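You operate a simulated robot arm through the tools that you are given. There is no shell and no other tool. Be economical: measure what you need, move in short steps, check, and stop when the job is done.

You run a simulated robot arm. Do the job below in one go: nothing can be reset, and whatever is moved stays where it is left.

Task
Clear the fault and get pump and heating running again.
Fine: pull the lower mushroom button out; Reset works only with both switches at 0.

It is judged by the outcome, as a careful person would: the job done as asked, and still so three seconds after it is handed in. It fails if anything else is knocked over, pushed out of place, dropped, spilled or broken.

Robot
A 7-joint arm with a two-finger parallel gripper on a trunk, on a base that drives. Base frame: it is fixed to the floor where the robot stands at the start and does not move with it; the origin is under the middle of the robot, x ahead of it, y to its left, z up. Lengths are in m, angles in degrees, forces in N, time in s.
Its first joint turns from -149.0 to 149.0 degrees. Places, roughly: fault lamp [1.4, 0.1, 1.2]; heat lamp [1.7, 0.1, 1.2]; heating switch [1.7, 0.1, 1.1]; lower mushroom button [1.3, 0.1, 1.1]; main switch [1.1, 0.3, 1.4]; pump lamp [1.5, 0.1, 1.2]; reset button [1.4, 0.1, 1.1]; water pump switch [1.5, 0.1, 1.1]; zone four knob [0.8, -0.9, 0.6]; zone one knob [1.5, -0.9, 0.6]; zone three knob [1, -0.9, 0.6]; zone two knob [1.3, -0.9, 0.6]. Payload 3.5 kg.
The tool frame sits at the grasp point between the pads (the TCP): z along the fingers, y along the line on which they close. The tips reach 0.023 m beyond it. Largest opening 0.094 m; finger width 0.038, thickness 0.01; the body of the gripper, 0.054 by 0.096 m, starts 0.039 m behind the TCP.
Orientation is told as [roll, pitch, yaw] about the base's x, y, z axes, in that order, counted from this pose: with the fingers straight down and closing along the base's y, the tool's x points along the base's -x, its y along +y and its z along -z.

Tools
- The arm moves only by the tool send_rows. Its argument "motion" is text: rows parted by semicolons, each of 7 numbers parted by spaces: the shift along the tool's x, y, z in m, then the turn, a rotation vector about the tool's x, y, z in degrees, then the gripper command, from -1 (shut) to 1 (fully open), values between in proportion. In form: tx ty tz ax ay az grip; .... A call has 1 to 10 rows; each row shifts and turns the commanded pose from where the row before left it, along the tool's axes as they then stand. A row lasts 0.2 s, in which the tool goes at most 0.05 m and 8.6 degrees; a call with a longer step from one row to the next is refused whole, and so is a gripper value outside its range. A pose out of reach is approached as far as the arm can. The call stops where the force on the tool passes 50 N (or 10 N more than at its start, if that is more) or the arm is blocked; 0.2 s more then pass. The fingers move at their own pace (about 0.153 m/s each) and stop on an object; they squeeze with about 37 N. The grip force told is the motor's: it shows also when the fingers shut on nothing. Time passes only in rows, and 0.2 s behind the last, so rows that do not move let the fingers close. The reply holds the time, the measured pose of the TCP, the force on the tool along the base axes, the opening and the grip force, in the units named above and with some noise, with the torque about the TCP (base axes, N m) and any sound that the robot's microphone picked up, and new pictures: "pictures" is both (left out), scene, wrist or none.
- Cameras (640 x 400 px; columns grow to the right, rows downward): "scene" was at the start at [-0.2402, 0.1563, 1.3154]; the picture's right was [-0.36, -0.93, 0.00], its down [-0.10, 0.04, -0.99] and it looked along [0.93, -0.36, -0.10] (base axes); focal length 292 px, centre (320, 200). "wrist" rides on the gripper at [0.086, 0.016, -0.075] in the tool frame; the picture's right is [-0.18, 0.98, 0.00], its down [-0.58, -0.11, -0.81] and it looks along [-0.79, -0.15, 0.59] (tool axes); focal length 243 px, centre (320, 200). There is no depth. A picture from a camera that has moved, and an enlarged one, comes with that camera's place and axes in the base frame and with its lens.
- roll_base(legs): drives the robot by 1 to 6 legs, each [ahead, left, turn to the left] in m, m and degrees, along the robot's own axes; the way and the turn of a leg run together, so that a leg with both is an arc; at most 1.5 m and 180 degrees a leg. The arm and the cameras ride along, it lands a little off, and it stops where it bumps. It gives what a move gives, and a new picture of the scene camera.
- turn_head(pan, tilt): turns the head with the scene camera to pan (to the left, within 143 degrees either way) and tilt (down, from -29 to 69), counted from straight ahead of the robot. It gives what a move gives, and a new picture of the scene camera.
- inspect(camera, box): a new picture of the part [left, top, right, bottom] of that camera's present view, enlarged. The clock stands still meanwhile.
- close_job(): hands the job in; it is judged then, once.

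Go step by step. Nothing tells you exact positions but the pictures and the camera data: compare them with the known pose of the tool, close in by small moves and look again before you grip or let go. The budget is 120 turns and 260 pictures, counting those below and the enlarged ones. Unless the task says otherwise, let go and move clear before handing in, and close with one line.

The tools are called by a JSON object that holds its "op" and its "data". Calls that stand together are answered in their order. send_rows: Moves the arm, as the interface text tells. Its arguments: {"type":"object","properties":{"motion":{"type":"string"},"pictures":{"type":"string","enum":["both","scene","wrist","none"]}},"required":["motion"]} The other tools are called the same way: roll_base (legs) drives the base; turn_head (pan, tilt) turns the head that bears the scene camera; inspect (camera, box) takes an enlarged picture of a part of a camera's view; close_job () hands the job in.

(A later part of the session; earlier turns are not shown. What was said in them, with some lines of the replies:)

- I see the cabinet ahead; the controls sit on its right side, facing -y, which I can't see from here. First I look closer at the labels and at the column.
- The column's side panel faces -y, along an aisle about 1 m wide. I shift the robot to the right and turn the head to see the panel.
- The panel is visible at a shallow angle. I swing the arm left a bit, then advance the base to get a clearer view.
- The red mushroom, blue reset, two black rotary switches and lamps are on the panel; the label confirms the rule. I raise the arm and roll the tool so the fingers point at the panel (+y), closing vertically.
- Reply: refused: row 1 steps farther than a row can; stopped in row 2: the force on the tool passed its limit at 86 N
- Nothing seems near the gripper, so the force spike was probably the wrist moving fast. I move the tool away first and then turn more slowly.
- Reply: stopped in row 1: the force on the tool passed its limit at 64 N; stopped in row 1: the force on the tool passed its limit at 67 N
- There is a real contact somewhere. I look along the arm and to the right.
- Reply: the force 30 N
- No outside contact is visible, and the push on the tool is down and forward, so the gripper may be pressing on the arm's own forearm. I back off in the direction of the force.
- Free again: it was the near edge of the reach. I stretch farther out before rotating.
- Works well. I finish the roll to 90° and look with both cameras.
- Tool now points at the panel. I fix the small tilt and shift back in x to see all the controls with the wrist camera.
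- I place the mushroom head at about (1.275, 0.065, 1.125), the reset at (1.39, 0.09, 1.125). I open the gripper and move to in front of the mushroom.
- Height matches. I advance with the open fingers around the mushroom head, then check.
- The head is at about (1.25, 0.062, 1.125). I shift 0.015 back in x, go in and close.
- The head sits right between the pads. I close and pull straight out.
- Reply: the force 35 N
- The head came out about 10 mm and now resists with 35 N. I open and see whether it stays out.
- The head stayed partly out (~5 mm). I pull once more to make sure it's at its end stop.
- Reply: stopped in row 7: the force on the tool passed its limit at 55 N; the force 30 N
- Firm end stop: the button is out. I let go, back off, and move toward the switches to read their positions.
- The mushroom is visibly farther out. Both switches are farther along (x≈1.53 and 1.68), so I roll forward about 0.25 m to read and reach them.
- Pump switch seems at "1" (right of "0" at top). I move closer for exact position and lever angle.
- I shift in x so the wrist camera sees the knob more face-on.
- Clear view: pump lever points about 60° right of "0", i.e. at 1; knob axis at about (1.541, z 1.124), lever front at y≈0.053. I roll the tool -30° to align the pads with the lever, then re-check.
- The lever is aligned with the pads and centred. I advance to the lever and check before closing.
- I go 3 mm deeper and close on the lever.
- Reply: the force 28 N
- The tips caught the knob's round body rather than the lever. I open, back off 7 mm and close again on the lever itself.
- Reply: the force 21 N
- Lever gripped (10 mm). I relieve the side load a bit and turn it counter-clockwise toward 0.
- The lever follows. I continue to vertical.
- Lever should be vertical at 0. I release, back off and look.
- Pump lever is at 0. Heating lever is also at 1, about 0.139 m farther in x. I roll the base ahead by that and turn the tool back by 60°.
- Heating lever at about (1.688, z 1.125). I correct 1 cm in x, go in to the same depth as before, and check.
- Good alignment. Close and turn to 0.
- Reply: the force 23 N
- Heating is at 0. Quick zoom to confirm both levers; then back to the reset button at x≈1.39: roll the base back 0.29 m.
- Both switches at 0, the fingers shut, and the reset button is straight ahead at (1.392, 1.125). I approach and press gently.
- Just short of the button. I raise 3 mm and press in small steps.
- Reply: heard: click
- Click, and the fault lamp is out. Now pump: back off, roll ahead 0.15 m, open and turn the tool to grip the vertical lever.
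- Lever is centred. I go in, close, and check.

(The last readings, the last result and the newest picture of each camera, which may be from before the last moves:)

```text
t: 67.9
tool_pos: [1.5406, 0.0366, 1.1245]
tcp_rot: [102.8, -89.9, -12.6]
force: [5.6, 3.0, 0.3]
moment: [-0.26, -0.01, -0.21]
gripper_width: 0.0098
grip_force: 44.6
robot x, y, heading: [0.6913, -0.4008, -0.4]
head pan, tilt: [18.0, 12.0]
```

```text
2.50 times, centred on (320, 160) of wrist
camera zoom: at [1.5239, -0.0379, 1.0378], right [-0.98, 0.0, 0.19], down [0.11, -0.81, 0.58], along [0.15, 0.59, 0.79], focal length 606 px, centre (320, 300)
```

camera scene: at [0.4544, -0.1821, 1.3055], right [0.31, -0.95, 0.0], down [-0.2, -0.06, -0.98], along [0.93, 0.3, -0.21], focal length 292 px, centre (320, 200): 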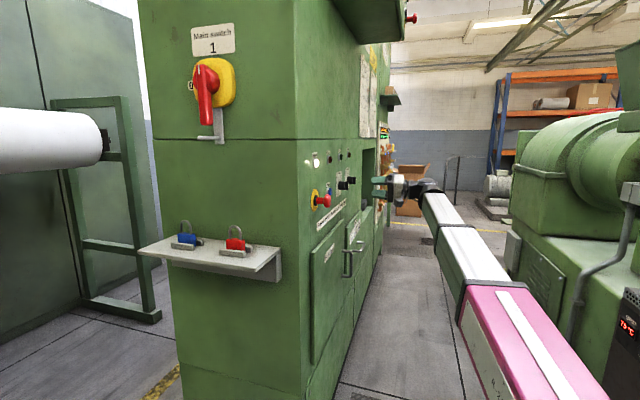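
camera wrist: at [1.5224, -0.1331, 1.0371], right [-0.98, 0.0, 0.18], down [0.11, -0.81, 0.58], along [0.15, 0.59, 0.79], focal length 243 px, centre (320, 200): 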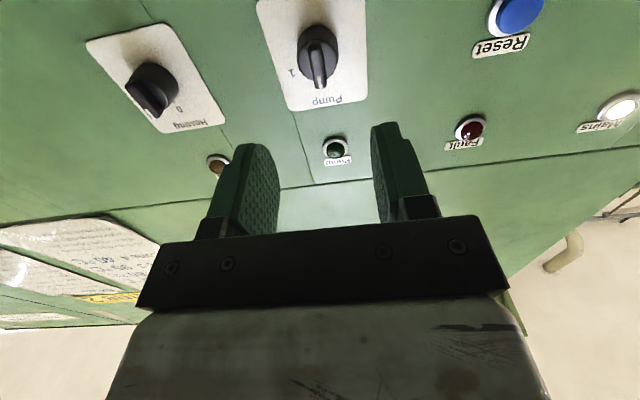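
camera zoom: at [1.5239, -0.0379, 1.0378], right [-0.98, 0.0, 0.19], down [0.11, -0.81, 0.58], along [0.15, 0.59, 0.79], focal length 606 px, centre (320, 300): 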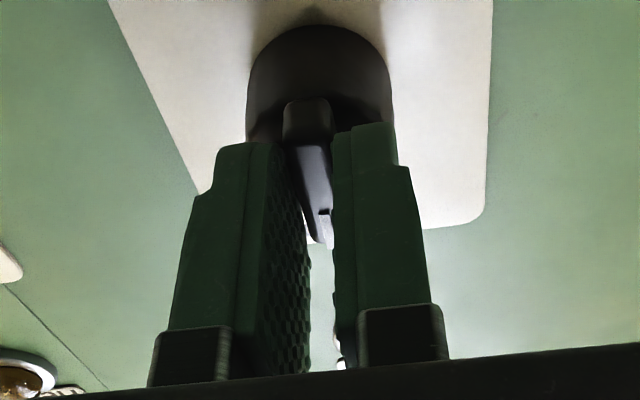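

Gripped. I turn the pump lever clockwise 60° to 1, release, and back off.

{"op": "send_rows", "data": {"motion": "0 0 0 0 0 6 -1; 0 0 0 0 0 6 -1; 0 0 0 0 0 6 -1; 0 0 0 0 0 6 -1; 0 0 0 0 0 6 -1; 0 0 0 0 0 6 -1; 0 0 0 0 0 6 -1; 0 0 0 0 0 6 -1; 0 0 0 0 0 6 -1; 0 0 0 0 0 6 -1", "pictures": "none"}}

{"op": "send_rows", "data": {"motion": "0 0 0 0 0 0 0.1; 0 0 0 0 0 0 0.1; 0 0 -0.03 0 0 0 0.1; 0 0 -0.03 0 0 0 0.1; 0 0 -0.035 0 0 0 0.1; 0 0 0 0 0 0 0.1", "pictures": "wrist"}}

{"op": "inspect", "data": {"camera": "wrist", "box": [240, 0, 480, 160]}}

```text
t: 70.1
tool_pos: [1.5403, 0.037, 1.1252]
tcp_rot: [90.2, -29.9, -0.1]
force: [10.8, 3.6, 20.3]
moment: [1.0, -0.16, -1.36]
gripper_width: 0.01
grip_force: 45.0
robot x, y, heading: [0.6907, -0.4015, -0.3]
head pan, tilt: [18.0, 12.0]
```

```text
t: 71.5
tool_pos: [1.5402, -0.0589, 1.1226]
tcp_rot: [90.0, -29.9, 0.1]
force: [-0.1, -0.6, 0.5]
moment: [-0.03, 0.0, -0.02]
gripper_width: 0.0517
grip_force: 0.1
robot x, y, heading: [0.6916, -0.4008, -0.2]
head pan, tilt: [18.0, 12.0]
camera wrist: at [1.4561, -0.134, 1.0938], right [-0.33, 0.0, 0.94], down [0.56, -0.8, 0.2], along [0.76, 0.59, 0.27], focal length 243 px, centre (320, 200)
```

wrist: 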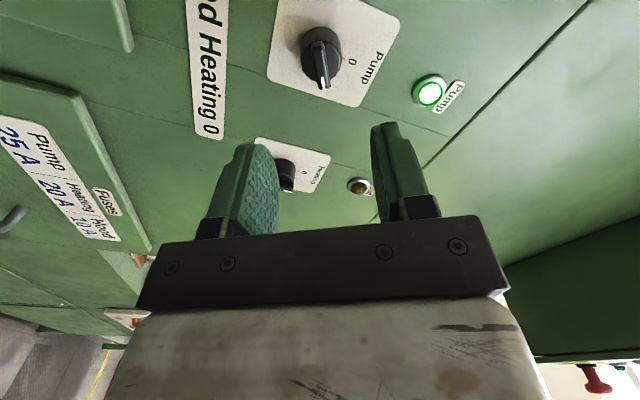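

```text
2.50 times, centred on (360, 80) of wrist
camera zoom: at [1.4561, -0.134, 1.0938], right [-0.33, 0.0, 0.94], down [0.56, -0.8, 0.2], along [0.76, 0.59, 0.27], focal length 606 px, centre (220, 500)
```

zoom: 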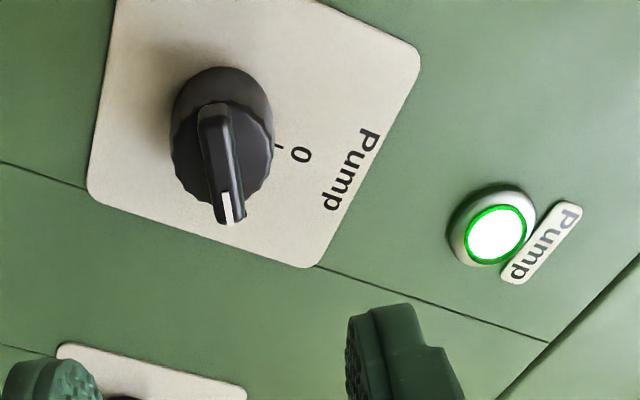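

Pump lamp is lit. Same for heating: roll ahead 0.149 m and turn the tool to vertical-lever grip.

{"op": "roll_base", "data": {"legs": [[0.149, 0, 0]]}}

{"op": "send_rows", "data": {"motion": "-0.001 0.001 0 0 0 -7.5 0.1; 0 0 0 0 0 -7.5 0.1; 0 0 0 0 0 -7.5 0.1; 0 0 0 0 0 -7.5 0.1; 0 0 0 0 0 -7.5 0.1; 0 0 0 0 0 -7.5 0.1; 0 0 0 0 0 -7.5 0.1; 0 0 0 0 0 -7.5 0.1; 0 0 0 0 0 0 0.1", "pictures": "none"}}

{"op": "inspect", "data": {"camera": "wrist", "box": [240, 0, 400, 160]}}

```text
t: 72.8
tool_pos: [1.6888, -0.0593, 1.1235]
tcp_rot: [90.0, -29.8, 0.1]
force: [-0.1, 0.0, 0.8]
moment: [-0.02, 0.0, -0.01]
gripper_width: 0.0518
grip_force: 0.0
robot x, y, heading: [0.8401, -0.3998, -0.1]
head pan, tilt: [18.0, 12.0]
camera scene: at [0.6045, -0.1825, 1.3055], right [0.3, -0.95, 0.0], down [-0.2, -0.06, -0.98], along [0.93, 0.3, -0.21], focal length 292 px, centre (320, 200)
```

scene: 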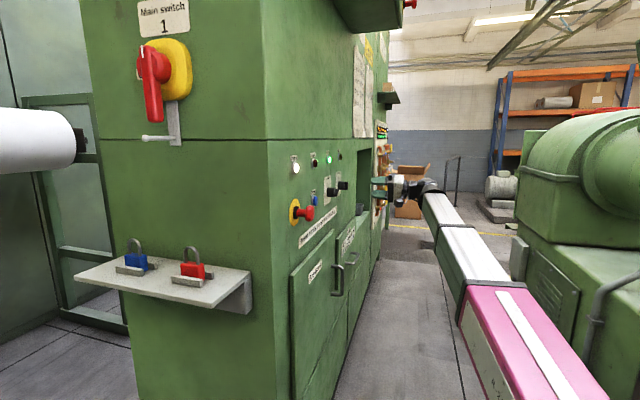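

```text
t: 74.8
tool_pos: [1.6899, -0.0589, 1.1253]
tcp_rot: [-154.9, -90.0, -115.1]
force: [-0.1, -0.5, -0.1]
moment: [0.0, -0.01, -0.03]
gripper_width: 0.0518
grip_force: 0.0
robot x, y, heading: [0.8417, -0.3988, -0.2]
head pan, tilt: [18.0, 12.0]
```

```text
2.50 times, centred on (320, 80) of wrist
camera zoom: at [1.6733, -0.1348, 1.0382], right [-0.98, 0.0, 0.18], down [0.11, -0.81, 0.58], along [0.15, 0.59, 0.79], focal length 606 px, centre (320, 500)
```

zoom: 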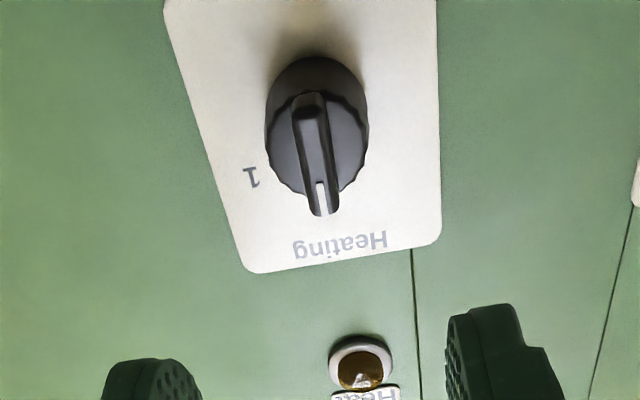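

Aligned as before. I go in, grip and turn to 1, then release.

{"op": "send_rows", "data": {"motion": "0 -0.001 0.03 0 0 0 0.1; 0 0 0.03 0 0 0 0.1; 0 0 0.03 0 0 0 0.1; 0 0 0.0055 0 0 0 0; 0 0 0 0 0 0 -0.5; 0 0 0 0 0 0 -1; 0 0 0 0 0 0 -1", "pictures": "none"}}

{"op": "send_rows", "data": {"motion": "0 0 0 0 0 6 -1; 0 0 0 0 0 6 -1; 0 0 0 0 0 6 -1; 0 0 0 0 0 6 -1; 0 0 0 0 0 6 -1; 0 0 0 0 0 6 -1; 0 0 0 0 0 6 -1; 0 0 0 0 0 6 -1; 0 0 0 0 0 6 -1; 0 0 0 0 0 6 -1", "pictures": "none"}}

{"op": "send_rows", "data": {"motion": "0 0 0 0 0 0 0.1; 0 0 0 0 0 0 0.1; 0 0 -0.03 0 0 0 0.1; 0 0 -0.03 0 0 0 0.1; 0 0 -0.035 0 0 0 0.1; 0 0 -0.03 0 0 0 0.1; 0 0 0 0 0 0 0.1", "pictures": "wrist"}}

{"op": "inspect", "data": {"camera": "scene", "box": [270, 130, 370, 230]}}

{"op": "inspect", "data": {"camera": "wrist", "box": [240, 0, 480, 160]}}

```text
t: 76.5
tool_pos: [1.6899, 0.0364, 1.1247]
tcp_rot: [101.8, -89.9, -11.6]
force: [4.0, 3.5, 0.5]
moment: [-0.23, 0.01, -0.13]
gripper_width: 0.0097
grip_force: 45.2
robot x, y, heading: [0.8382, -0.4019, -0.3]
head pan, tilt: [18.0, 12.0]
```

```text
t: 78.7
tool_pos: [1.6897, 0.0373, 1.1254]
tcp_rot: [90.2, -29.9, 0.1]
force: [3.4, 16.5, 12.0]
moment: [0.76, -0.12, -1.1]
gripper_width: 0.0098
grip_force: 45.0
robot x, y, heading: [0.8382, -0.4011, -0.2]
head pan, tilt: [18.0, 12.0]
```

```text
t: 80.2
tool_pos: [1.6913, -0.0891, 1.1258]
tcp_rot: [89.9, -29.9, 0.1]
force: [-0.9, 0.1, -0.1]
moment: [0.01, 0.0, -0.01]
gripper_width: 0.0517
grip_force: 0.0
robot x, y, heading: [0.8412, -0.4055, -0.3]
head pan, tilt: [18.0, 12.0]
camera wrist: at [1.6082, -0.1643, 1.0954], right [-0.33, 0.0, 0.94], down [0.56, -0.81, 0.2], along [0.76, 0.59, 0.27], focal length 243 px, centre (320, 200)
```

wrist: 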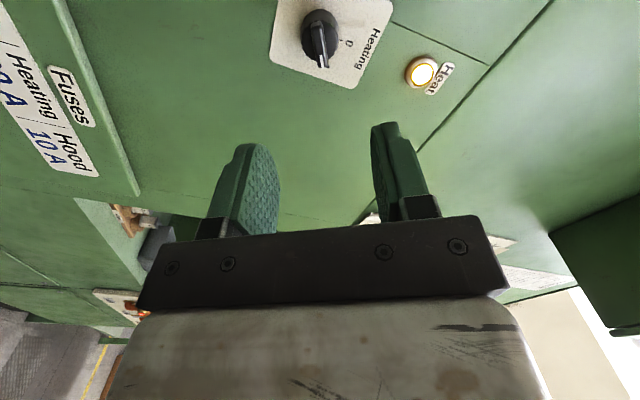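

```text
4.00 times, centred on (320, 180) of scene
camera zoom: at [0.6045, -0.1825, 1.3055], right [0.3, -0.95, 0.0], down [-0.2, -0.06, -0.98], along [0.93, 0.3, -0.21], focal length 1166 px, centre (320, 280)
```

zoom: 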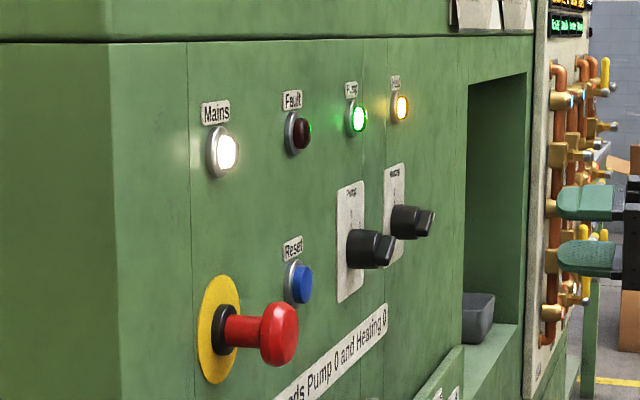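

```text
2.50 times, centred on (360, 80) of wrist
camera zoom: at [1.6082, -0.1643, 1.0954], right [-0.33, 0.0, 0.94], down [0.56, -0.81, 0.2], along [0.76, 0.59, 0.27], focal length 606 px, centre (220, 500)
```

zoom: 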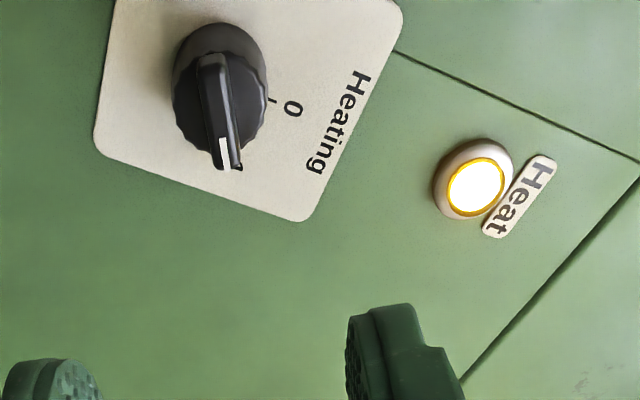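

The fault lamp is off, the pump and heat lamps are lit, and the gripper is open and clear of the panel. I hand the job in.

{"op": "close_job", "data": {}}

```text
The job is handed in.
```

The fault is cleared, and the pump and heating are both running again: their lamps are lit and the fault lamp is out.
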